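You operate a simulated robot arm through the tools that you are given. There is no shell and no other tool. Be economical: measure what you need, move in short steps, check, and stop when the job is done.

You are at the controls of a simulated robot arm. One attempt, no reset.

## Task
Finish pressing the end plug, then stand the cream core in the grey tray.
Fine: lever down till the end plug is home, lever back, slide out. Leave the other end plugs.

It is judged by the outcome, as a careful person would: the job done as asked, and still so three seconds after it is handed in. It fails if anything else is knocked over, pushed out of place, dropped, spilled or broken.

## Robot
A 6-joint arm with a two-finger parallel gripper, fixed in place. Base frame: the origin is at the foot of the arm, x ahead of it, y to its left, z up; the work surface is at about z = 800. Units: mm, degrees, N and s.
With the tool pointing down near the work surface it reaches from about 260 to 680 mm from the base axis. Its first joint turns from -66.0 to 66.0 degrees. Payload 2.9 kg.
The tool frame sits at the grasp point between the pads (the TCP): z along the fingers, y along the line on which they close. The tips reach 30 mm beyond it. Largest opening 110 mm; finger width 20, thickness 10; the body of the gripper, 48 by 112 mm, starts 55 mm behind the TCP.
Orientation is told as [roll, pitch, yaw] about the base's x, y, z axes, in that order, counted from this pose: with the fingers straight down and closing along the base's y, the tool's x points along the base's -x, its y along +y and its z along -z.

## Interface
- The arm moves only by the tool move_arm. Its argument "rows" is a list of rows, each a list of 7 numbers: the shift along the base's x, y, z in mm, then the turn, a rotation vector about the base's x, y, z in degrees, then the gripper command, from -1 (fully open) to 1 (shut), values between in proportion. In form: [[x, y, z, ax, ay, az, grip], ...]. A call has 1 to 8 rows; each row shifts and turns the commanded pose from where the row before left it. Rows are played at 5 a second. More than 50 mm and 8.6 degrees between two rows, or a gripper value outside its range, and nothing of the call is played. A pose out of reach is approached as far as the arm can. The call stops where the force on the tool passes 40 N (or 10 N more than at its start, if that is more) or the arm is blocked; 0.2 s more then pass. The fingers move at their own pace (about 108 mm/s each) and stop on an object; they squeeze with about 26 N. The grip force told is the motor's: it shows also when the fingers shut on nothing. Time passes only in rows, and 0.2 s behind the last, so rows that do not move let the fingers close. It gives the time, the measured TCP pose, the force on the tool (base axes), the opening and the grip force at its end, in the units of the frame above (readings bear some noise).
- Cameras (640 x 400 px; columns grow to the right, rows downward): "scene" is fixed at [84.3, 443.2, 1378.7]; the picture's right is [-0.68, -0.73, 0.00], its down [-0.46, 0.43, -0.78] and it looks along [0.57, -0.53, -0.63] (base axes); focal length 311 px, centre (320, 200). "wrist" rides on the gripper at [72, 17, -103] in the tool frame; the picture's right is [-0.23, 0.97, 0.00], its down [-0.76, -0.18, -0.62] and it looks along [-0.61, -0.14, 0.78] (tool axes); focal length 222 px, centre (320, 200). There is no depth. A picture from a camera that has moved, and an enlarged one, comes with that camera's place and axes in the base frame and with its lens.
- get_image(camera): a new picture of that camera. No time passes.
- enlarge(camera, box): a new picture of the part [left, top, right, bottom] of that camera's present view, enlarged. No time passes.
- finish_job(): hands the job in; it is judged then, once.

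Go step by step. Nothing tells you positions but the pictures and the camera data: compare them with the known pose of the tool, close in by small moves and look again before you grip or let go. The budget is 120 turns and 64 pictures, counting those below and the enlarged ones. Unless the task says otherwise, let go and move clear before handing in, and close with one line.

The tools are called after ">>>" as name(argument=value, ...) on one line, values as JSON. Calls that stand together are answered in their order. move_arm: Moves the arm, as the interface text tells. Its arguments: {"type":"object","properties":{"rows":{"type":"array","items":{"type":"array","items":{"type":"number"}}}},"required":["rows"]} The other tools are called the same way: get_image (camera) takes a picture; enlarge (camera, box) takes an enlarged picture of a part of a camera's view; finish_job () hands the job in.

At the start:

```text
t: 0.0
tool_pos: [413.4, 48.9, 1149.3]
ee_rot: [0.0, 0.0, 0.0]
wrist_force: [-0.2, 0.1, -0.8]
gripper_width: 110.0
finger_force: 0.1
```

scene: 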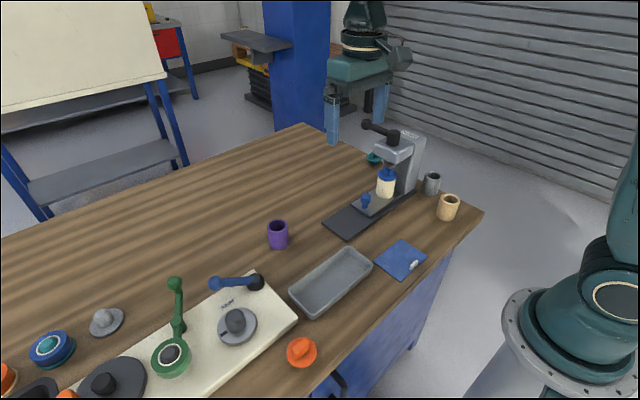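
wrist: 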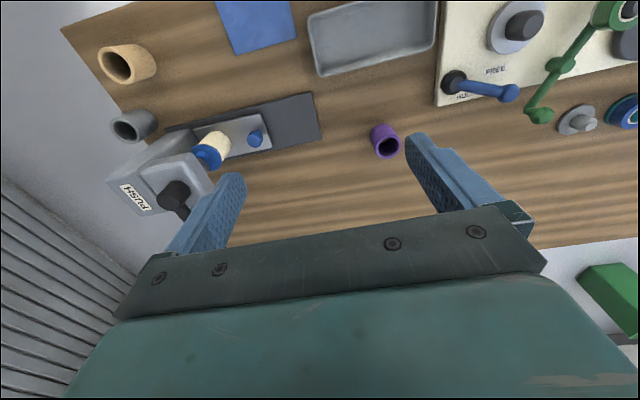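

I see the press on the far right with a cream core with a blue plug in it, and a grey tray nearer. I'll enlarge both for detail.

>>> enlarge(camera="scene", box=[310, 110, 490, 250])

>>> enlarge(camera="wrist", box=[60, 0, 440, 240])

```text
2.86 times, centred on (400, 180) of scene
camera zoom: at [84.3, 443.2, 1378.7], right [-0.68, -0.73, 0.0], down [-0.46, 0.43, -0.78], along [0.57, -0.53, -0.63], focal length 888 px, centre (91, 257)
```

zoom: 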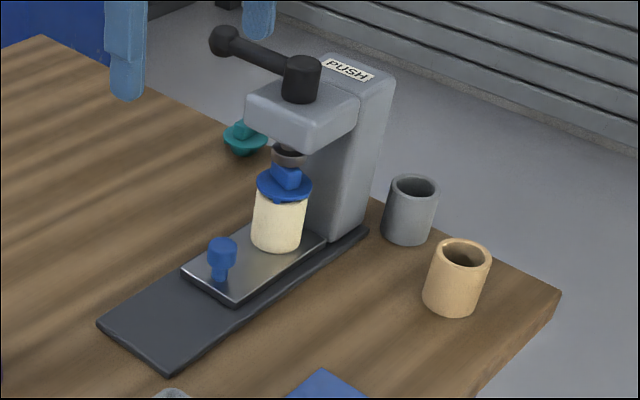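

```text
1.67 times, centred on (250, 120) of wrist
camera zoom: at [340.7, 64.8, 1253.3], right [0.23, 0.97, 0.0], down [0.76, -0.18, 0.62], along [0.61, -0.14, -0.78], focal length 370 px, centre (437, 333)
```

zoom: 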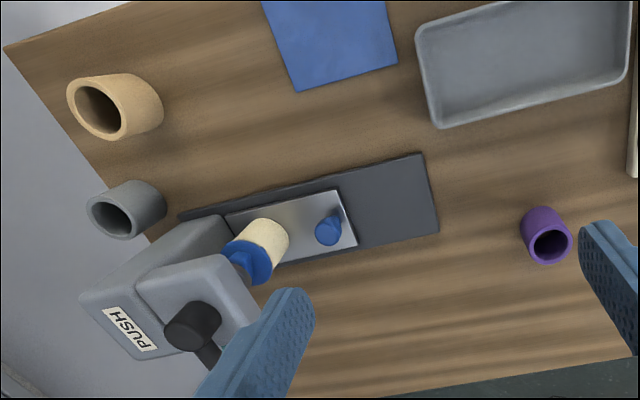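

The press stands along -y with its base at about x 433–525, y -280..26; its lever hub is on top, around z 1030. I'll move high above it to get a second viewpoint of the lever.

>>> move_arm(rows=[[-25, -40, 0, 0, 0, 0, -1], [-25, -40, 0, 0, 0, 0, -1], [-25, -40, 0, 0, 0, 0, -1], [-25, -40, 0, 0, 0, 0, -1], [0, 0, 0, 0, 0, 0, -1]])

>>> get_image(camera="wrist")

>>> get_image(camera="scene")

```text
t: 1.2
tool_pos: [313.2, -112.6, 1150.2]
ee_rot: [0.0, 0.1, 0.0]
wrist_force: [0.4, 0.3, 0.2]
gripper_width: 110.1
finger_force: 0.0
```

```text
59 pictures are left
camera wrist: at [241.1, -96.0, 1253.2], right [0.23, 0.97, 0.0], down [0.76, -0.18, 0.62], along [0.61, -0.14, -0.78], focal length 222 px, centre (320, 200)
```

wrist: 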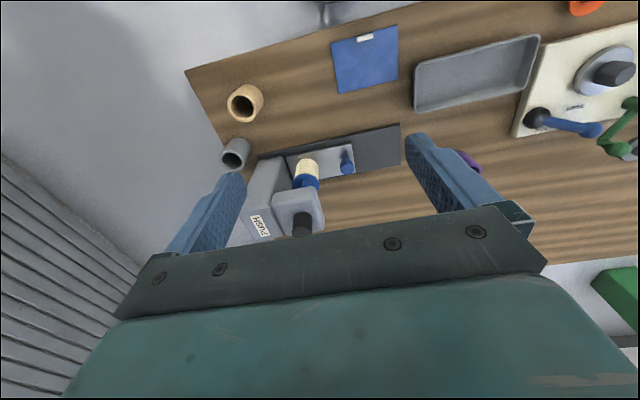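

```text
58 pictures are left
```

scene: 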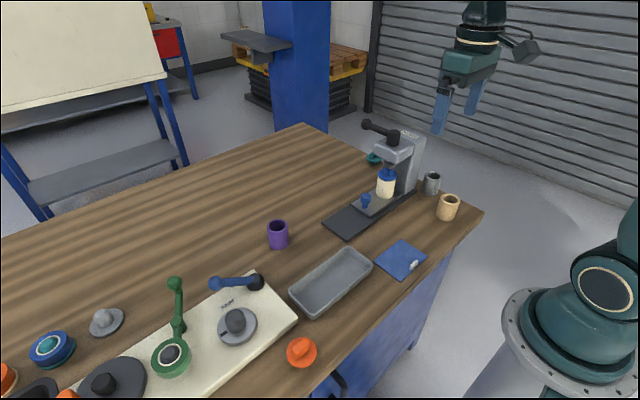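

The lever direction is still ambiguous (toward +x, or up and toward +y), because both views lie in nearly the same plane. I'll yaw the tool -90° so the wrist camera looks along -y at the press.

>>> move_arm(rows=[[15, 12, 5, 0, 0, -7.5, -1], [15, 12, 5, 0, 0, -7.5, -1], [15, 12, 5, 0, 0, -7.5, -1], [15, 12, 5, 0, 0, -7.5, -1], [15, 12, 5, 0, 0, -7.5, -1], [15, 12, 5, 0, 0, -7.5, -1]])

>>> move_arm(rows=[[10, 0, 0, 0, 0, -7.5, -1], [10, 0, 0, 0, 0, -7.5, -1], [10, 0, 0, 0, 0, -7.5, -1], [0, 0, 0, 0, 0, -7.5, -1], [0, 0, 0, 0, 0, -7.5, -1], [0, 0, 0, 0, 0, -7.5, -1]])

>>> get_image(camera="wrist")

```text
t: 2.6
tool_pos: [401.5, -39.4, 1179.9]
ee_rot: [0.1, 0.0, -45.1]
wrist_force: [0.2, 0.4, 0.6]
gripper_width: 110.1
finger_force: 0.0
```

```text
t: 4.0
tool_pos: [432.1, -39.1, 1179.2]
ee_rot: [0.0, -0.1, -90.3]
wrist_force: [0.0, -0.6, -0.2]
gripper_width: 110.0
finger_force: 0.0
```

```text
57 pictures are left
camera wrist: at [450.2, 32.5, 1283.2], right [0.97, -0.23, 0.0], down [-0.18, -0.76, 0.62], along [-0.14, -0.61, -0.78], focal length 222 px, centre (320, 200)
```

wrist: 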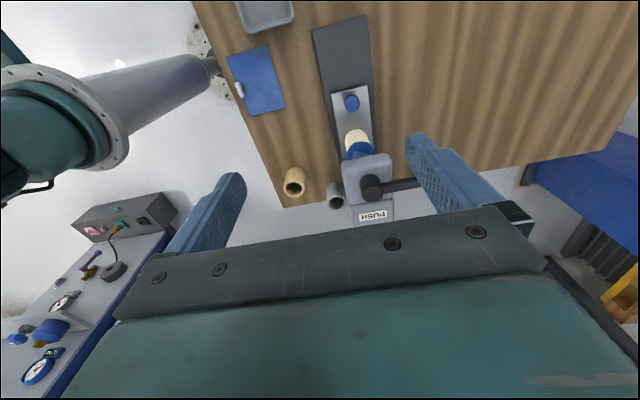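

The lever now clearly extends toward +x from the hub. I'll zoom in for its shape.

>>> enlarge(camera="wrist", box=[300, 70, 460, 240])

>>> enlarge(camera="scene", box=[345, 105, 445, 205])

```text
2.35 times, centred on (380, 155) of wrist
camera zoom: at [450.2, 32.5, 1283.2], right [0.97, -0.23, 0.0], down [-0.18, -0.76, 0.62], along [-0.14, -0.61, -0.78], focal length 523 px, centre (179, 306)
```

zoom: 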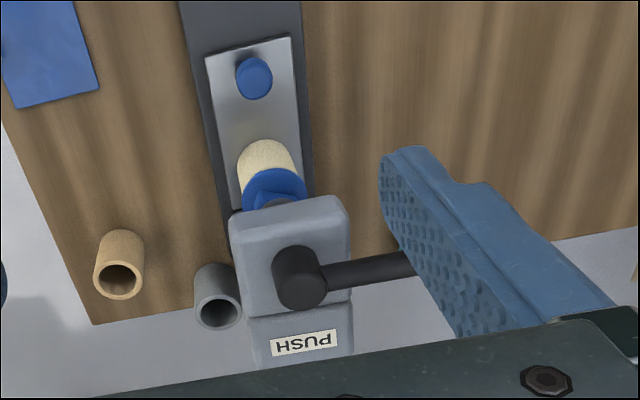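

```text
4.00 times, centred on (395, 155) of scene
camera zoom: at [84.3, 443.2, 1378.7], right [-0.68, -0.73, 0.0], down [-0.46, 0.43, -0.78], along [0.57, -0.53, -0.63], focal length 1243 px, centre (20, 380)
```

zoom: 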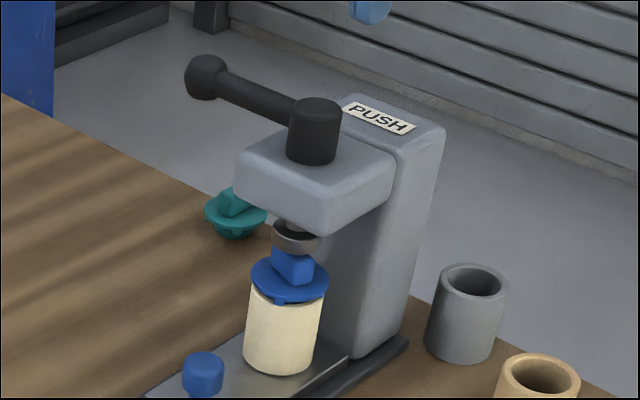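

The lever is a horizontal arm: hub top at about (481,-177,1022), ball near (569,-177,1012). I'll turn back to yaw 0 and go above the ball, then check.

>>> move_arm(rows=[[5, -10, -4, 0, 0, 7.5, -1], [5, -10, -4, 0, 0, 7.5, -1], [10, -10, -4, 0, 0, 7.5, -1], [10, -10, -4, 0, 0, 7.5, -1], [10, -12, -4, 0, 0, 7.5, -1], [12, -12, -4, 0, 0, 7.5, -1]])

>>> move_arm(rows=[[13, -12, -8, 0, 0, 7.5, -1], [13, -12, -8, 0, 0, 7.5, -1], [13, -12, -8, 0, 0, 7.5, -1], [13, -12, -8, 0, 0, 7.5, -1], [13, -12, -8, 0, 0, 7.5, -1], [13, -14, -6, 0, 0, 7.8, -1]])

>>> get_image(camera="wrist")

>>> enlarge(camera="scene", box=[345, 85, 465, 205])

```text
t: 5.4
tool_pos: [485.4, -102.9, 1154.5]
ee_rot: [-0.1, 0.0, -44.9]
wrist_force: [0.0, 0.2, 0.5]
gripper_width: 110.2
finger_force: 0.1
```

```text
t: 6.8
tool_pos: [561.0, -177.2, 1110.7]
ee_rot: [0.0, 0.0, 0.5]
wrist_force: [0.7, -0.7, -0.5]
gripper_width: 110.0
finger_force: 0.1
```

```text
54 pictures are left
camera wrist: at [490.1, -160.7, 1213.7], right [0.22, 0.98, 0.0], down [0.76, -0.17, 0.62], along [0.61, -0.14, -0.78], focal length 222 px, centre (320, 200)
```

wrist: 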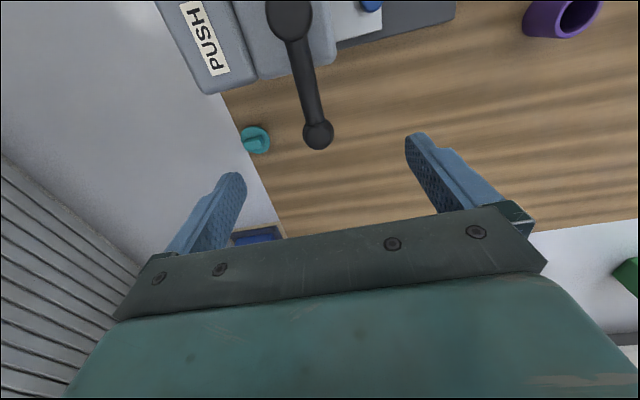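

```text
3.33 times, centred on (405, 145) of scene
camera zoom: at [84.3, 443.2, 1378.7], right [-0.68, -0.73, 0.0], down [-0.46, 0.43, -0.78], along [0.57, -0.53, -0.63], focal length 1036 px, centre (37, 383)
```

zoom: 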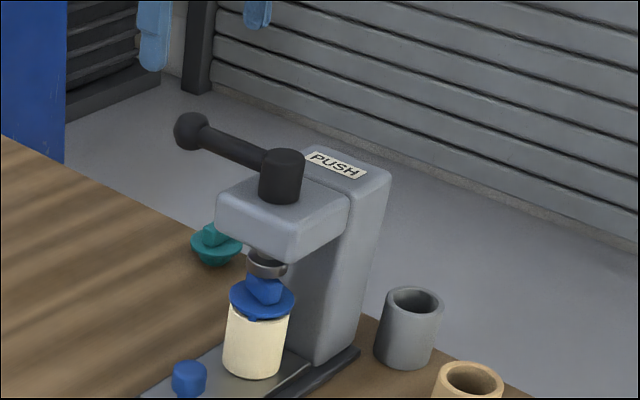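

The wrist view confirms the ball at about (569,-180,1012), radius 14. I'll shut the fingers and come down on it gently to see how the lever moves.

>>> move_arm(rows=[[6, -3, 0, 0, 0, 0, 1], [0, 0, 0, 0, 0, 0, 1], [0, 0, -15, 0, 0, 0, 1], [0, 0, -15, 0, 0, 0, 1], [0, 0, -12, 0, 0, 0, 1], [0, 0, -6, 0, 0, 0, 1], [0, 0, -6, 0, 0, 0, 1], [0, 0, -6, 0, 0, 0, 1]])

>>> get_image(camera="wrist")

>>> enlarge(camera="scene", box=[345, 85, 465, 205])

```text
t: 8.6
tool_pos: [568.7, -180.8, 1054.3]
ee_rot: [-0.1, -0.4, 0.3]
wrist_force: [-8.0, 1.9, 25.5]
gripper_width: 0.0
finger_force: 25.7
```

```text
52 pictures are left
camera wrist: at [495.8, -164.1, 1157.1], right [0.22, 0.97, 0.0], down [0.76, -0.17, 0.63], along [0.61, -0.14, -0.78], focal length 222 px, centre (320, 200)
```

wrist: 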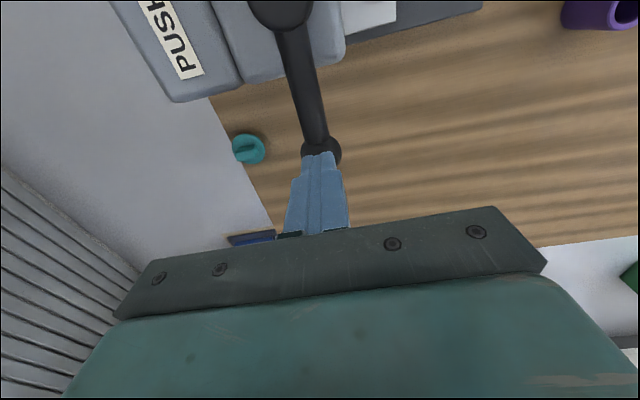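

```text
3.33 times, centred on (405, 145) of scene
camera zoom: at [83.6, 443.5, 1378.7], right [-0.68, -0.73, 0.0], down [-0.46, 0.43, -0.78], along [0.57, -0.53, -0.63], focal length 1036 px, centre (37, 383)
```

zoom: 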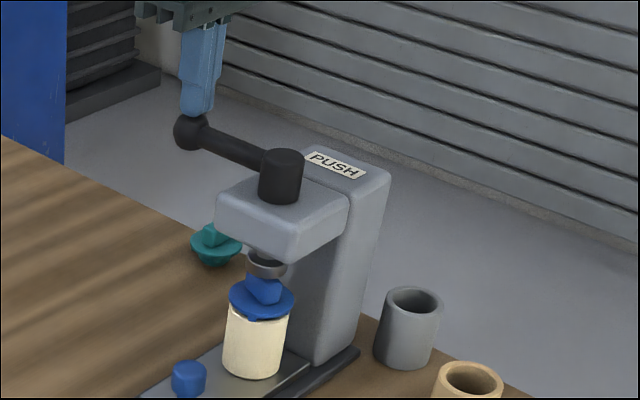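

The tips are on the ball and it hasn't moved under 25 N. I'll press a little more, within the limit.

>>> move_arm(rows=[[0, 0, -2, 0, 0, 0, 1], [0, 0, -2, 0, 0, 0, 1], [0, 0, -2, 0, 0, 0, 1]])

>>> enlarge(camera="scene", box=[345, 85, 465, 205])

```text
t: 9.0
tool_pos: [569.3, -180.8, 1055.2]
ee_rot: [-0.2, -0.7, 0.4]
wrist_force: [-0.7, -1.4, 2.3]
gripper_width: 0.0
finger_force: 26.0
stopped in row 2: the force on the tool passed its limit (the readings are from after the stop); the commanded pose is now the measured one
```

```text
3.33 times, centred on (405, 145) of scene
camera zoom: at [84.2, 443.3, 1378.7], right [-0.68, -0.73, 0.0], down [-0.46, 0.43, -0.78], along [0.57, -0.53, -0.63], focal length 1036 px, centre (37, 383)
```

zoom: 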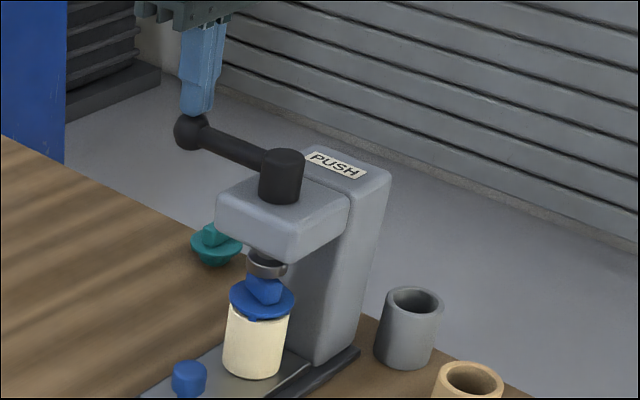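

The ball won't go down under 40 N, so the lever most likely swings about the upright hub. I'll lift, open, and straddle the ball to test it sideways.

>>> move_arm(rows=[[0, 0, 20, 0, 0.7, 0, 1], [0, 0, 5, 0, 0, 0, -0.2], [0, 0, 0, 0, 0, 0, -0.2], [0, 0, 0, 0, 0, 0, -0.2]])

>>> get_image(camera="wrist")

```text
t: 10.0
tool_pos: [568.3, -180.8, 1078.5]
ee_rot: [-0.2, 0.2, 0.4]
wrist_force: [-0.3, 0.3, 0.7]
gripper_width: 65.8
finger_force: 0.0
```

```text
49 pictures are left
camera wrist: at [497.6, -164.5, 1182.3], right [0.22, 0.97, 0.0], down [0.76, -0.17, 0.62], along [0.6, -0.14, -0.78], focal length 222 px, centre (320, 200)
```

wrist: 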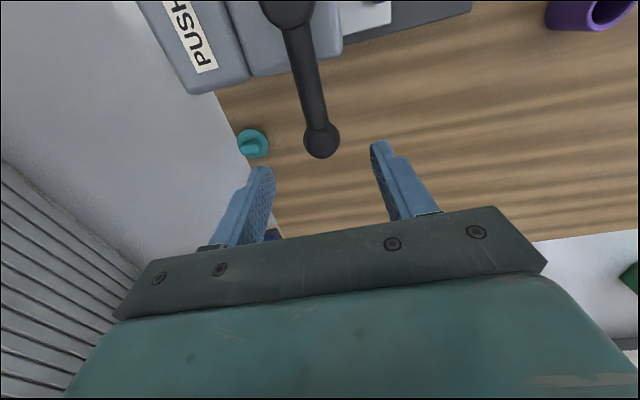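

Ball centred between the fingers. Descending to ball height and narrowing the fingers around it.

>>> move_arm(rows=[[0, 0, -20, 0, 0, 0, -0.2], [0, 0, -20, 0, 0, 0, -0.2], [0, 0, -22, 0, 0, 0, -0.2], [0, 0, 0, 0, 0, 0, 0.4], [0, 0, 0, 0, 0, 0, 0.4], [0, 0, 0, 0, 0, 0, 0.4]])

>>> get_image(camera="wrist")

```text
t: 11.4
tool_pos: [569.4, -180.2, 1016.7]
ee_rot: [-0.2, 0.2, 0.3]
wrist_force: [-0.2, 0.2, 0.1]
gripper_width: 33.4
finger_force: 0.2
```

```text
48 pictures are left
camera wrist: at [497.1, -164.3, 1120.1], right [0.22, 0.97, 0.0], down [0.76, -0.17, 0.62], along [0.6, -0.14, -0.78], focal length 222 px, centre (320, 200)
```

wrist: 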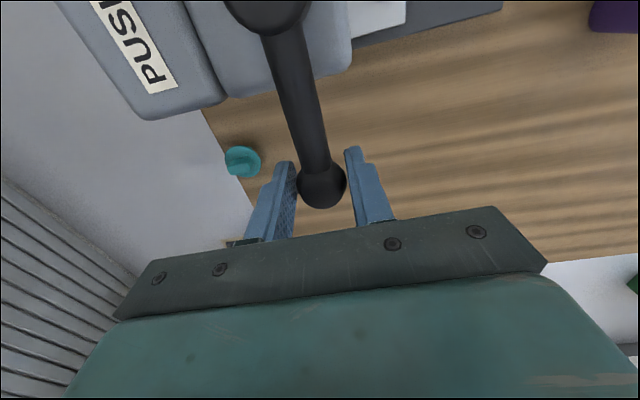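

The ball is between the pads with a little play. Testing a small push toward -y (clockwise from above, the usual down direction of a screw).

>>> move_arm(rows=[[0, -4, 0, 0, 0, 0, 0.4], [0, -4, 0, 0, 0, 0, 0.4], [0, -4, 0, 0, 0, 0, 0.4], [0, -4, 0, 0, 0, 0, 0.4]])

>>> enlarge(camera="scene", box=[345, 85, 465, 205])

```text
t: 12.4
tool_pos: [568.8, -190.2, 1015.8]
ee_rot: [-0.1, 0.4, 1.1]
wrist_force: [-5.0, 39.7, 0.5]
gripper_width: 52.9
finger_force: 20.1
```

```text
3.33 times, centred on (405, 145) of scene
camera zoom: at [84.1, 444.4, 1378.3], right [-0.68, -0.73, 0.0], down [-0.46, 0.43, -0.78], along [0.57, -0.53, -0.63], focal length 1036 px, centre (37, 383)
```

zoom: 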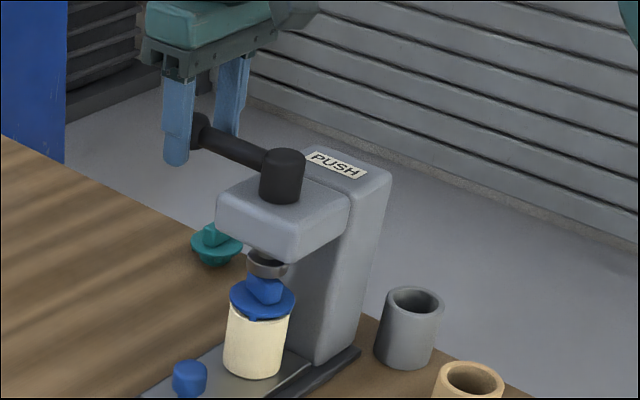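

That way resists with no motion. I'll back off and test toward +y.

>>> move_arm(rows=[[0, 8, 0, 0, 0, 0, 0.4], [0, 8, 0, 0, 0, 0, 0.4], [0, 4, 0, 0, 0, 0, 0.4], [0, 4, 0, 0, 0, 0, 0.4], [0, 4, 0, 0, 0, 0, 0.4], [0, 4, 0, 0, 0, 0, 0.4]])

>>> enlarge(camera="scene", box=[345, 85, 465, 205])

```text
t: 13.8
tool_pos: [568.6, -164.1, 1016.7]
ee_rot: [-0.2, 0.2, 0.3]
wrist_force: [-0.4, -1.3, -0.4]
gripper_width: 33.2
finger_force: 0.3
```

```text
3.33 times, centred on (405, 145) of scene
camera zoom: at [84.3, 443.2, 1378.7], right [-0.68, -0.73, 0.0], down [-0.46, 0.43, -0.78], along [0.57, -0.53, -0.63], focal length 1036 px, centre (37, 383)
```

zoom: 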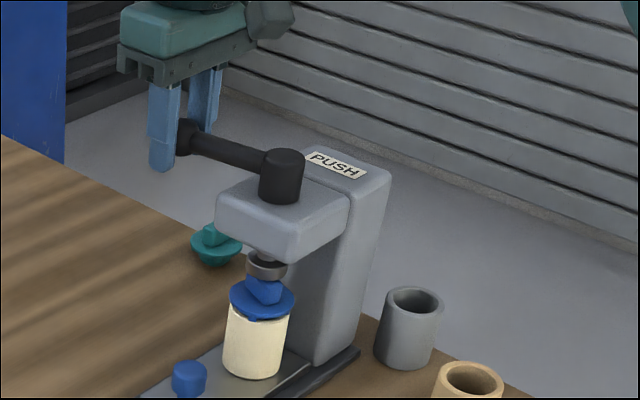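

It swings freely toward +y. I'll follow the arc about the hub, turning the tool with it, and watch the ram.

>>> move_arm(rows=[[-2.5, 10.9, 0, 0, 0, 7.5, 0.4], [-4, 10.8, 0, 0, 0, 7.5, 0.4], [-5.4, 10.2, 0, 0, 0, 7.5, 0.4], [-6.6, 9.4, 0, 0, 0, 7.5, 0.4], [-7.8, 8.4, 0, 0, 0, 7.5, 0.4]])

>>> enlarge(camera="scene", box=[345, 85, 465, 205])

>>> get_image(camera="wrist")

```text
t: 15.0
tool_pos: [541.9, -115.5, 1016.0]
ee_rot: [-0.2, 0.2, 37.9]
wrist_force: [-0.3, -0.8, 0.4]
gripper_width: 32.9
finger_force: 0.3
```

```text
3.33 times, centred on (405, 145) of scene
camera zoom: at [84.3, 443.2, 1378.7], right [-0.68, -0.73, 0.0], down [-0.46, 0.43, -0.78], along [0.57, -0.53, -0.63], focal length 1036 px, centre (37, 383)
```

zoom: 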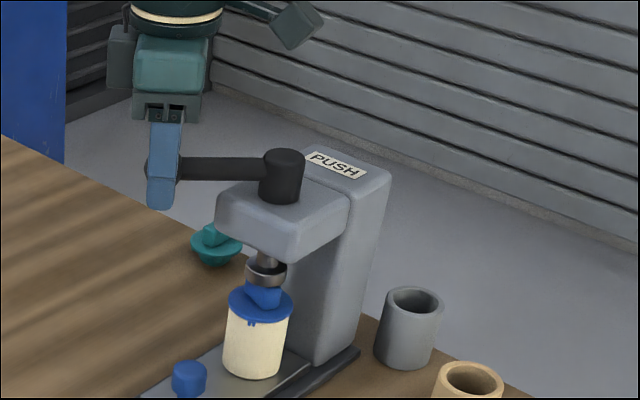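

```text
44 pictures are left
camera wrist: at [475.8, -145.7, 1120.3], right [-0.42, 0.91, 0.0], down [0.71, 0.33, 0.62], along [0.56, 0.26, -0.78], focal length 222 px, centre (320, 200)
```

wrist: 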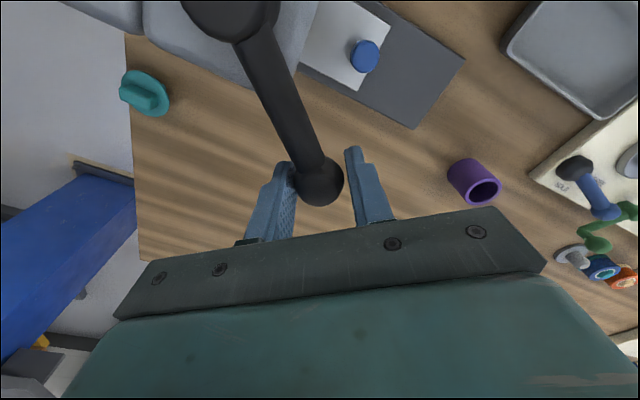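

The ram is coming down and the plug is sinking in. I'll continue along the arc.

>>> move_arm(rows=[[-8.9, 8, 0, 0, 0, 7.5, 0.4], [-9.7, 6.1, 0, 0, 0, 7.5, 0.4], [-10.5, 4.9, 0, 0, 0, 7.5, 0.4]])

>>> enlarge(camera="scene", box=[345, 85, 465, 205])

```text
t: 15.8
tool_pos: [514.6, -97.2, 1017.9]
ee_rot: [-0.3, 0.2, 60.3]
wrist_force: [4.2, -5.2, -1.4]
gripper_width: 35.9
finger_force: 3.9
```

```text
3.33 times, centred on (405, 145) of scene
camera zoom: at [84.4, 443.1, 1378.8], right [-0.68, -0.73, 0.0], down [-0.46, 0.43, -0.78], along [0.57, -0.53, -0.63], focal length 1036 px, centre (37, 383)
```

zoom: 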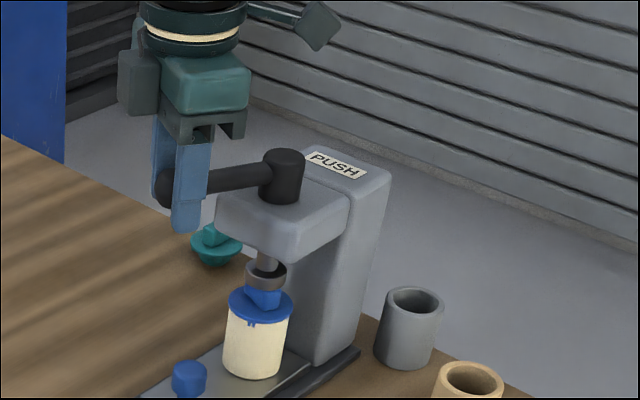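

A light resistance has begun as the ram presses. Continuing in small steps.

>>> move_arm(rows=[[-7, 2.8, 0, 0, 0, 5, 0.4], [-7.3, 2.1, 0, 0, 0, 5, 0.4], [-7.4, 1.5, 0, 0, 0, 5, 0.4]])

>>> enlarge(camera="scene", box=[345, 125, 445, 205])

```text
t: 16.6
tool_pos: [495.9, -91.5, 1015.7]
ee_rot: [-0.8, 0.2, 75.1]
wrist_force: [28.6, -24.2, -4.6]
gripper_width: 49.8
finger_force: 17.1
```

```text
5.00 times, centred on (395, 165) of scene
camera zoom: at [85.2, 442.6, 1378.9], right [-0.68, -0.73, 0.0], down [-0.46, 0.43, -0.78], along [0.57, -0.53, -0.63], focal length 1554 px, centre (-55, 375)
```

zoom: 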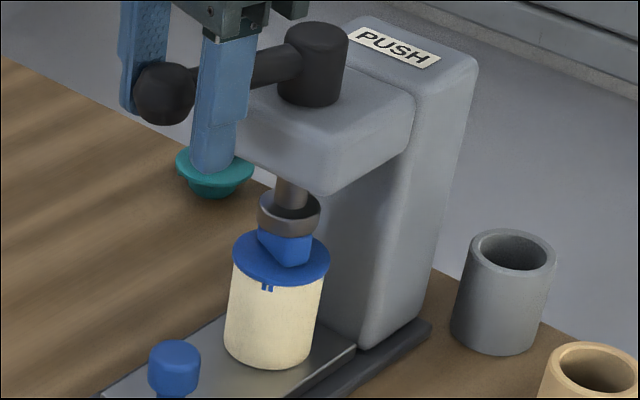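

The finger is being pushed back by the lever at about 37 N. I'll look closely at the plug to see whether it's home.

>>> enlarge(camera="scene", box=[370, 155, 420, 205])

```text
8.00 times, centred on (395, 180) of scene
camera zoom: at [85.2, 442.6, 1378.9], right [-0.68, -0.73, 0.0], down [-0.46, 0.43, -0.78], along [0.57, -0.53, -0.63], focal length 2486 px, centre (-280, 360)
```

zoom: 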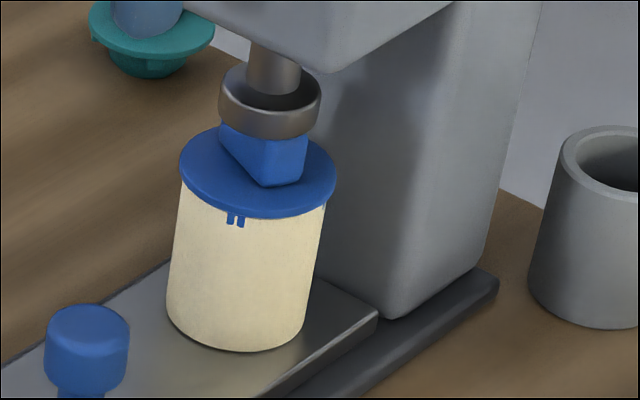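

The flange looks nearly down, but I can't be sure. The finger's own drive is giving way, so I'll open to its stop and push with the finger backed by the stop.

>>> move_arm(rows=[[0, 0, 0, 0, 0, 0, -1], [0, 0, 0, 0, 0, 0, -1], [0, 0, 0, 0, 0, 0, -1]])

>>> get_image(camera="wrist")

>>> enlarge(camera="scene", box=[345, 105, 445, 205])

```text
t: 17.4
tool_pos: [492.3, -88.5, 1015.1]
ee_rot: [-0.1, 0.1, 75.5]
wrist_force: [0.3, -0.7, 0.4]
gripper_width: 110.0
finger_force: 0.0
```

```text
40 pictures are left
camera wrist: at [457.7, -155.3, 1119.9], right [-0.88, 0.47, 0.0], down [0.36, 0.69, 0.62], along [0.29, 0.55, -0.78], focal length 222 px, centre (320, 200)
```

wrist: 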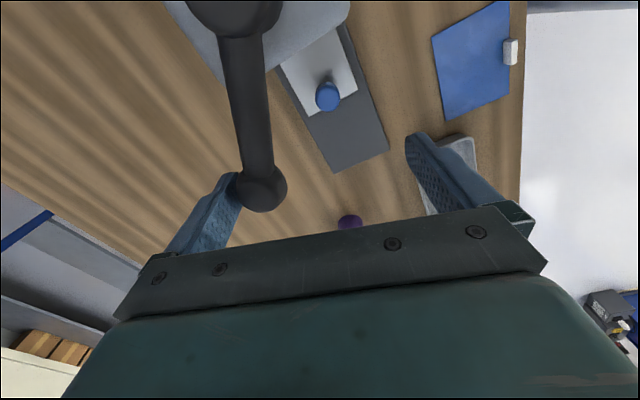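

```text
4.00 times, centred on (395, 155) of scene
camera zoom: at [84.3, 443.3, 1378.7], right [-0.68, -0.73, 0.0], down [-0.46, 0.43, -0.78], along [0.57, -0.53, -0.63], focal length 1243 px, centre (20, 380)
```

zoom: 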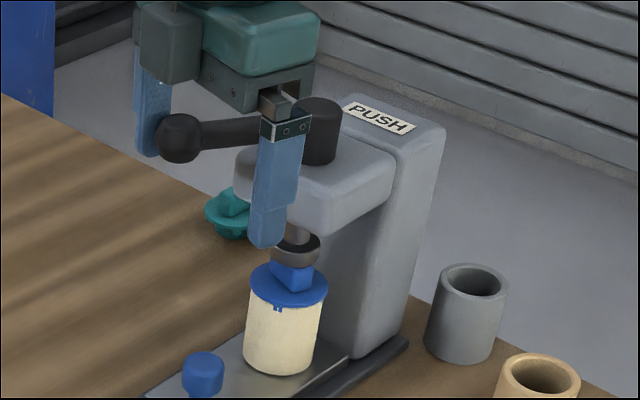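

The lever rests at about 60°. Pushing now with the finger at its stop, in small steps.

>>> move_arm(rows=[[-6, 0, 0, 0, 0, 0, -1], [-6, 1, 0, 0, 0, 0, -1], [-3, 1, 0, 0, 0, 0, -1], [-3, 1, 0, 0, 0, 0, -1], [-3, 1, 0, 0, 0, 0, -1], [-3, 1, 0, 0, 0, 0, -1]])

>>> enlarge(camera="scene", box=[345, 105, 445, 205])

```text
t: 18.8
tool_pos: [470.5, -83.9, 1017.3]
ee_rot: [-0.5, 0.2, 75.6]
wrist_force: [27.5, 4.1, -5.1]
gripper_width: 110.2
finger_force: 0.8
```

```text
4.00 times, centred on (395, 155) of scene
camera zoom: at [85.1, 443.3, 1378.6], right [-0.68, -0.73, 0.0], down [-0.46, 0.43, -0.78], along [0.57, -0.53, -0.63], focal length 1243 px, centre (20, 380)
```

zoom: 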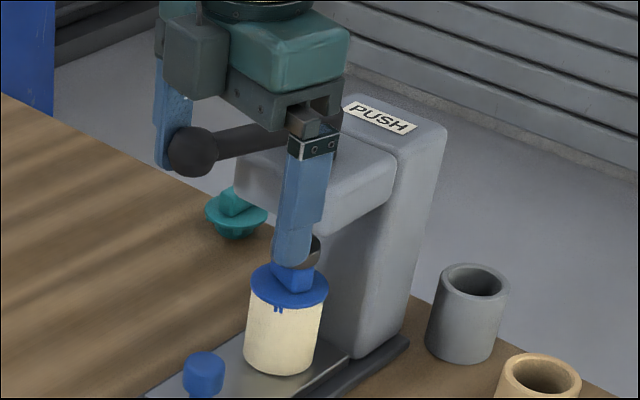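

Now pushing at about 28 N and the lever is advancing. Continuing.

>>> move_arm(rows=[[-2.5, 0.6, 0, 0, 0, 0, -1], [-2.5, 0.6, 0, 0, 0, 0, -1], [-2.5, 0.6, 0, 0, 0, 0, -1], [-2.5, 0.6, 0, 0, 0, 0, -1]])

>>> enlarge(camera="scene", box=[345, 105, 445, 205])

```text
t: 19.4
tool_pos: [470.8, -83.1, 1017.1]
ee_rot: [-1.5, 0.1, 75.4]
wrist_force: [24.7, -5.9, -8.5]
gripper_width: 110.2
finger_force: 0.3
stopped in row 3: the force on the tool passed its limit (the readings are from after the stop); the commanded pose is now the measured one
```

```text
4.00 times, centred on (395, 155) of scene
camera zoom: at [85.1, 443.0, 1378.7], right [-0.68, -0.73, 0.0], down [-0.46, 0.43, -0.78], along [0.57, -0.53, -0.63], focal length 1243 px, centre (20, 380)
```

zoom: 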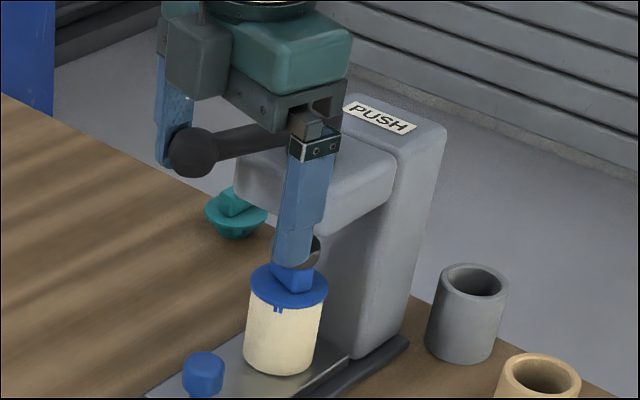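

The lever stalls hard at the same spot, which suggests the plug is bottomed. A close look to verify.

>>> enlarge(camera="scene", box=[375, 165, 405, 195])

```text
13.33 times, centred on (390, 180) of scene
camera zoom: at [85.1, 443.0, 1378.7], right [-0.68, -0.73, 0.0], down [-0.46, 0.43, -0.78], along [0.57, -0.53, -0.63], focal length 4143 px, centre (-613, 467)
```

zoom: 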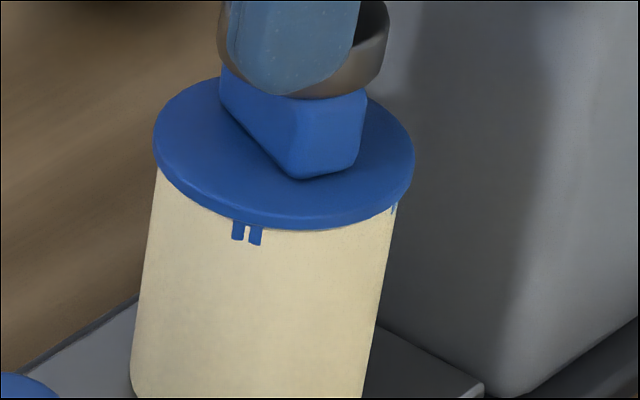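

The flange is flush on the core rim, so the plug is home. Now I'll re-centre on the ball, close loosely, and bring the lever back.

>>> move_arm(rows=[[8, -1, 0, 0, 0, 0, -1], [10, -4, 0, 0, 0, 0, -1], [11, -4, 0, 0, 0, 0, -1], [12, -4, 0, 0, 0, 0, -1], [0, 0, 0, 0, 0, 0, 0.2], [0, 0, 0, 0, 0, 0, 0.2], [0, 0, 0, 0, 0, 0, 0.3], [0, 0, 0, 0, 0, 0, 0.3]])

>>> get_image(camera="wrist")

```text
t: 21.2
tool_pos: [508.0, -96.7, 1018.9]
ee_rot: [-1.0, 0.1, 75.5]
wrist_force: [11.0, 1.6, 1.2]
gripper_width: 44.0
finger_force: 5.1
```

```text
35 pictures are left
camera wrist: at [472.7, -161.3, 1120.9], right [-0.89, 0.46, -0.02], down [0.35, 0.7, 0.62], along [0.3, 0.55, -0.78], focal length 222 px, centre (320, 200)
```

wrist: 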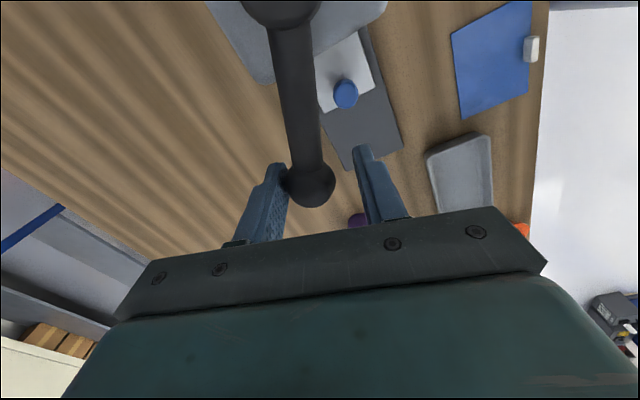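

The ball is in the cage and leans lightly on the finger. Moving back along the arc.

>>> move_arm(rows=[[11, -3, 0, 0, 0, -7.5, 0.3], [10, -5.7, 0, 0, 0, -7.5, 0.3], [9.1, -7, 0, 0, 0, -7.5, 0.3], [8.2, -8.1, 0, 0, 0, -7.5, 0.3], [7.1, -9.1, 0, 0, 0, -7.5, 0.3], [5.8, -9.9, 0, 0, 0, -7.5, 0.3], [4.4, -10.7, 0, 0, 0, -7.5, 0.3], [3, -11.1, 0, 0, 0, -7.5, 0.3]])

>>> get_image(camera="wrist")

```text
t: 23.0
tool_pos: [565.2, -160.4, 1016.7]
ee_rot: [-0.9, 0.1, 15.3]
wrist_force: [-0.3, -0.1, 0.6]
gripper_width: 39.1
finger_force: 0.6
```

```text
34 pictures are left
camera wrist: at [491.9, -162.5, 1120.3], right [-0.04, 1.0, -0.02], down [0.78, 0.04, 0.62], along [0.62, 0.01, -0.78], focal length 222 px, centre (320, 200)
```

wrist: 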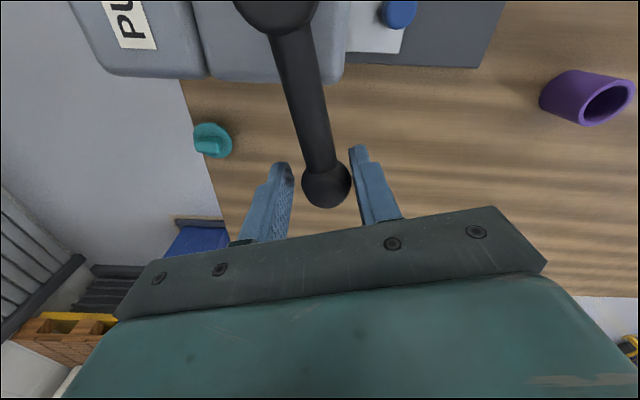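

Nearly back. Finishing the last stretch to the rest stop.

>>> move_arm(rows=[[2.5, -8, 0, 0, 0, -5, 0.3], [1, -8, 0, 0, 0, -5, 0.3], [0, -6, 0, 0, 0, -5, 0.3], [0, -3, 0, 0, 0, 0, 0.3]])

>>> enlarge(camera="scene", box=[345, 105, 445, 205])

```text
t: 24.0
tool_pos: [569.3, -184.8, 1017.0]
ee_rot: [-0.9, 0.1, 0.5]
wrist_force: [0.7, 5.9, -0.6]
gripper_width: 41.7
finger_force: 3.2
```

```text
4.00 times, centred on (395, 155) of scene
camera zoom: at [84.3, 443.4, 1378.7], right [-0.68, -0.73, 0.0], down [-0.46, 0.43, -0.78], along [0.57, -0.53, -0.63], focal length 1243 px, centre (20, 380)
```

zoom: 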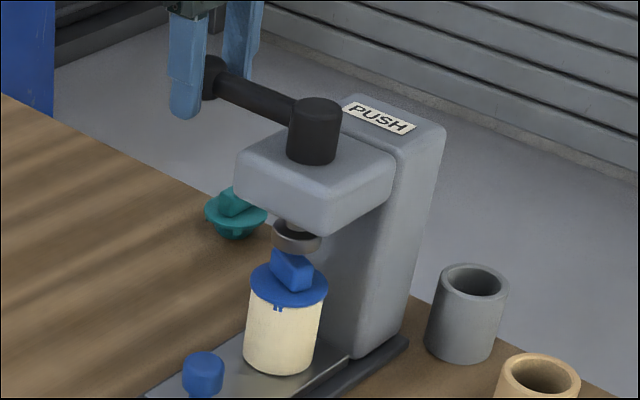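

The lever is back at rest and the ram is up, with the plug staying down. Now releasing the lever and rising clear.

>>> move_arm(rows=[[0, 5, 0, 0.9, 0, 0, -0.2], [0, 0, 0, 0, 0, 0, -0.2], [0, 0, 30, 0, 0, 0, -0.2], [0, 0, 40, 0, 0, 0, -0.2], [0, 10, 40, 0, 0, 0, -0.2], [0, 40, 20, 0, 0, -7.5, -0.2], [0, 40, 0, 0, 0, -7.5, -0.2], [-10, 30, 0, 0, 0, -7.5, -0.2]])

>>> move_arm(rows=[[-15, 20, 0, 0, 0, -8, -0.2], [-15, 15, 0, 0, 0, -8, -0.2], [-15, 0, 0, 0, 0, -8, -0.2], [-15, 0, -10, 0, 0, -8, -0.2], [-15, -10, -10, 0, 0, -8, -0.2], [-4, -10, -10, 0, 0, -8, -0.2], [0, -10, -10, 0, 0, -8, -0.2], [0, -10, -10, 0, 0, -8, -0.2]])

>>> get_image(camera="wrist")

```text
t: 25.8
tool_pos: [559.5, -58.9, 1147.6]
ee_rot: [0.0, 0.1, -22.1]
wrist_force: [-0.2, -1.1, 0.2]
gripper_width: 65.8
finger_force: 0.0
```

```text
t: 27.6
tool_pos: [480.4, -64.7, 1096.5]
ee_rot: [0.0, 0.1, -86.2]
wrist_force: [1.0, -0.1, -0.5]
gripper_width: 66.3
finger_force: 0.1
```

```text
32 pictures are left
camera wrist: at [493.4, 7.0, 1200.8], right [0.99, -0.16, 0.0], down [-0.13, -0.77, 0.62], along [-0.1, -0.61, -0.78], focal length 222 px, centre (320, 200)
```

wrist: 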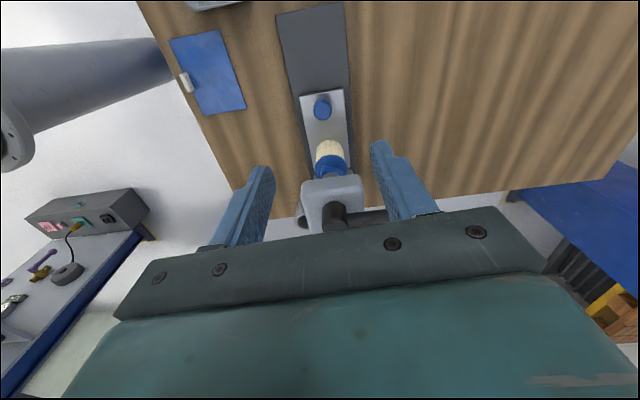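

The knob is at about (482,-88,860). Descending above it to look closer.

>>> move_arm(rows=[[0, -10, -35, 0, 0, -3.8, -0.2], [0, -10, -35, 0, 0, 0, -0.2], [0, 0, -35, 0, 0, 0, -0.2], [0, 0, -35, 0, 0, 0, -0.2], [0, 0, 0, 0, 0, 0, -0.2]])

>>> get_image(camera="wrist")

>>> enlarge(camera="scene", box=[325, 105, 445, 225])

```text
t: 28.8
tool_pos: [481.1, -84.9, 956.3]
ee_rot: [0.1, 0.2, -89.9]
wrist_force: [-0.3, 0.2, -0.5]
gripper_width: 66.1
finger_force: 0.1
```

```text
31 pictures are left
camera wrist: at [498.5, -13.2, 1060.1], right [0.97, -0.23, 0.0], down [-0.18, -0.76, 0.62], along [-0.14, -0.61, -0.78], focal length 222 px, centre (320, 200)
```

wrist: 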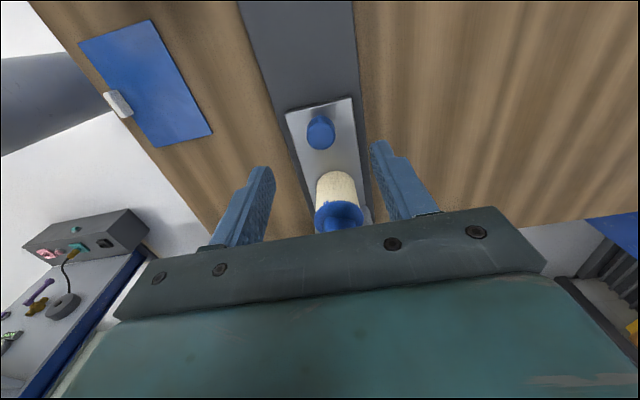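

```text
3.33 times, centred on (385, 165) of scene
camera zoom: at [84.3, 443.2, 1378.7], right [-0.68, -0.73, 0.0], down [-0.46, 0.43, -0.78], along [0.57, -0.53, -0.63], focal length 1036 px, centre (103, 317)
```

zoom: 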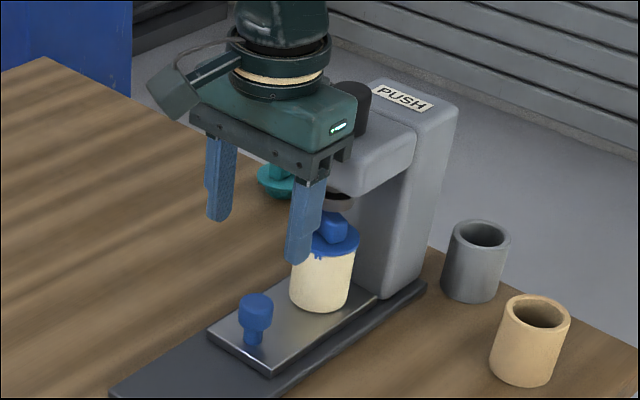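

Knob at about (480.5,-93). Descending over it, then gripping.

>>> move_arm(rows=[[0, -8, -30, 0, 0, 0, -0.2], [0, 0, -30, 0, 0, 0, -0.2], [0, 0, -20, 0, 0, 0, -0.2], [0, 0, -14, 0, 0, 0, -0.2], [0, 0, 0, 0, 0, 0, -0.2]])

>>> get_image(camera="wrist")

>>> enlarge(camera="scene", box=[325, 125, 425, 225])

```text
t: 30.0
tool_pos: [480.2, -93.3, 862.4]
ee_rot: [0.0, 0.1, -89.9]
wrist_force: [0.6, -0.4, 0.2]
gripper_width: 66.0
finger_force: 0.1
```

```text
29 pictures are left
camera wrist: at [498.0, -21.6, 966.6], right [0.97, -0.22, 0.0], down [-0.18, -0.76, 0.62], along [-0.14, -0.61, -0.78], focal length 222 px, centre (320, 200)
```

wrist: 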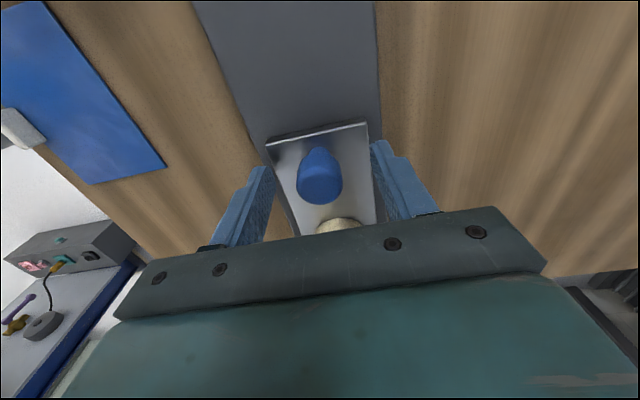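

```text
4.00 times, centred on (375, 175) of scene
camera zoom: at [84.3, 443.2, 1378.7], right [-0.68, -0.73, 0.0], down [-0.46, 0.43, -0.78], along [0.57, -0.53, -0.63], focal length 1243 px, centre (100, 300)
```

zoom: 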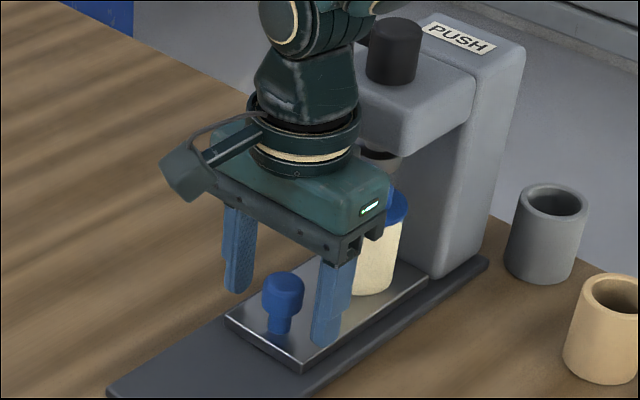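

Knob is between the pads. Gripping and sliding out a little to test.

>>> move_arm(rows=[[0, 0, -3, 0, 0, 0, 0.5], [0, 0, 0, 0, 0, 0, 1], [0, 0, 0, 0, 0, 0, 1], [0, 0, 0, 0, 0, 0, 1]])

>>> move_arm(rows=[[0, 5, 0, 0, 0, 0, 1], [0, 8, 0, 0, 0, 0, 1], [0, 10, 0, 0, 0, 0, 1], [0, 10, 0, 0, 0, 0, 1]])

>>> enlarge(camera="scene", box=[305, 125, 425, 245])

```text
t: 31.0
tool_pos: [480.9, -93.4, 860.5]
ee_rot: [0.0, 0.1, -90.0]
wrist_force: [-10.0, 1.3, 16.6]
gripper_width: 27.6
finger_force: 44.7
```

```text
t: 32.0
tool_pos: [480.1, -60.7, 860.4]
ee_rot: [0.2, 0.1, -89.9]
wrist_force: [-12.1, -0.7, 23.8]
gripper_width: 27.4
finger_force: 45.3
```

```text
3.33 times, centred on (365, 185) of scene
camera zoom: at [83.7, 443.3, 1378.7], right [-0.68, -0.73, 0.0], down [-0.46, 0.43, -0.78], along [0.57, -0.53, -0.63], focal length 1036 px, centre (170, 250)
```

zoom: 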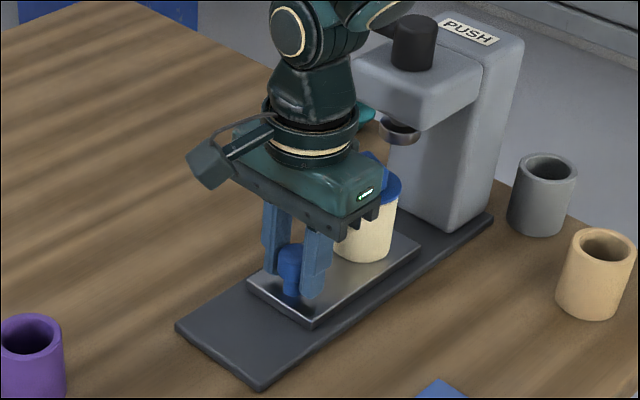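

It slides with the core riding along. Easing up 2 mm and continuing out.

>>> move_arm(rows=[[0, 0, 2, 0, 0, 0, 1], [0, 9, 0, 0, 0, 0, 1], [0, 9, 0, 0, 0, 0, 1], [0, 9, 0, 0, 0, 0, 1], [0, 9, 0, 0, 0, 0, 1], [0, 9, 0, 0, 0, 0, 1]])

>>> enlarge(camera="scene", box=[305, 125, 425, 245])

```text
t: 33.4
tool_pos: [479.9, -15.8, 860.5]
ee_rot: [-0.2, 0.1, -89.9]
wrist_force: [8.8, -1.2, -38.7]
gripper_width: 27.3
finger_force: 44.9
```

```text
3.33 times, centred on (365, 185) of scene
camera zoom: at [85.1, 443.2, 1378.7], right [-0.68, -0.73, 0.0], down [-0.46, 0.43, -0.78], along [0.57, -0.53, -0.63], focal length 1036 px, centre (170, 250)
```

zoom: 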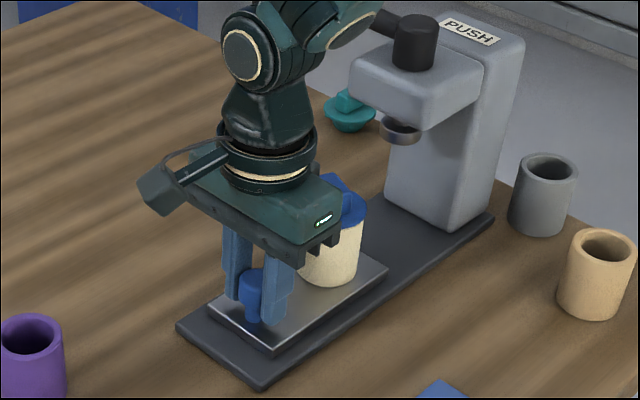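

Out about 78 mm; easing the vertical load and sliding a bit further toward the end stop.

>>> move_arm(rows=[[0, 0, -1, 0, 0, 0, 1], [0, 5, -0.2, 0, 0, 0, 1], [0, 6, 0, 0, 0, 0, 1], [0, 6, 0, 0, 0, 0, 1], [0, 6, 0, 0, 0, 0, 1]])

>>> enlarge(camera="scene", box=[305, 125, 425, 245])

```text
t: 34.6
tool_pos: [479.2, 7.1, 861.1]
ee_rot: [-0.1, 0.1, -90.0]
wrist_force: [-0.8, -9.1, -26.5]
gripper_width: 27.3
finger_force: 45.2
```

```text
3.33 times, centred on (365, 185) of scene
camera zoom: at [84.7, 443.0, 1378.8], right [-0.68, -0.73, 0.0], down [-0.46, 0.43, -0.78], along [0.57, -0.53, -0.63], focal length 1036 px, centre (170, 250)
```

zoom: 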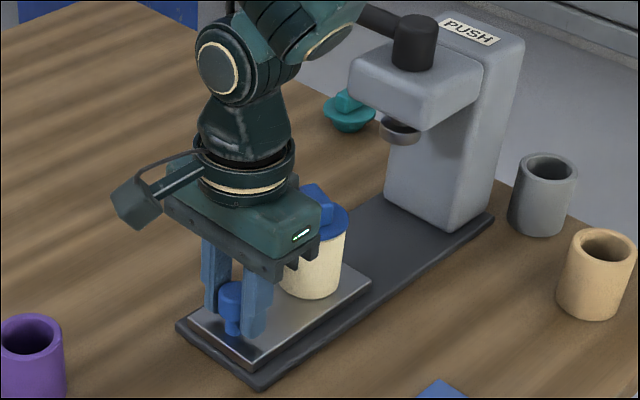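

The slide is out about 100 mm, with the stop just being felt. Releasing the knob and rising for a look at the core.

>>> move_arm(rows=[[0, -1, -1, 0, 0, 0, 0.2], [0, 0, 0, 0, 0, 0, 0.0], [0, 0, 0, 0, 0, 0, -0.1], [0, 0, 30, 0, 0, 0, -0.2], [0, 0, 40, 0, 0, 0, -0.2], [0, 0, 45, 0, 0, 0, -0.2], [0, -25, 30, 0, 0, 0, -0.2], [0, -25, 0, 0, 0, 0, -0.2]])

>>> get_image(camera="wrist")

>>> get_image(camera="scene")

```text
t: 36.4
tool_pos: [479.6, -44.0, 1005.0]
ee_rot: [0.0, 0.1, -89.9]
wrist_force: [-0.3, -0.7, 0.1]
gripper_width: 65.7
finger_force: 0.0
```

```text
24 pictures are left
camera wrist: at [497.4, 28.0, 1109.3], right [0.97, -0.22, 0.0], down [-0.18, -0.76, 0.62], along [-0.14, -0.61, -0.78], focal length 222 px, centre (320, 200)
```

wrist: 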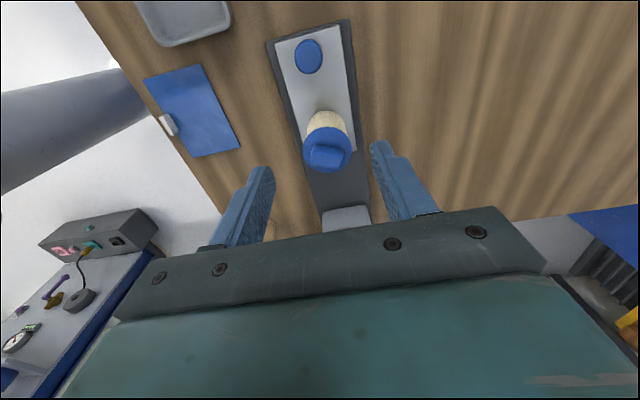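

```text
23 pictures are left
```

scene: 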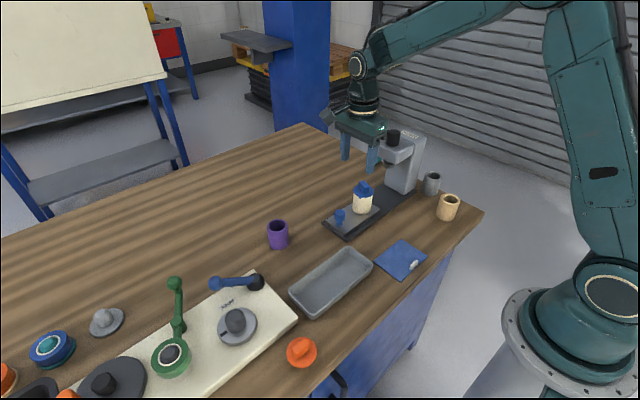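

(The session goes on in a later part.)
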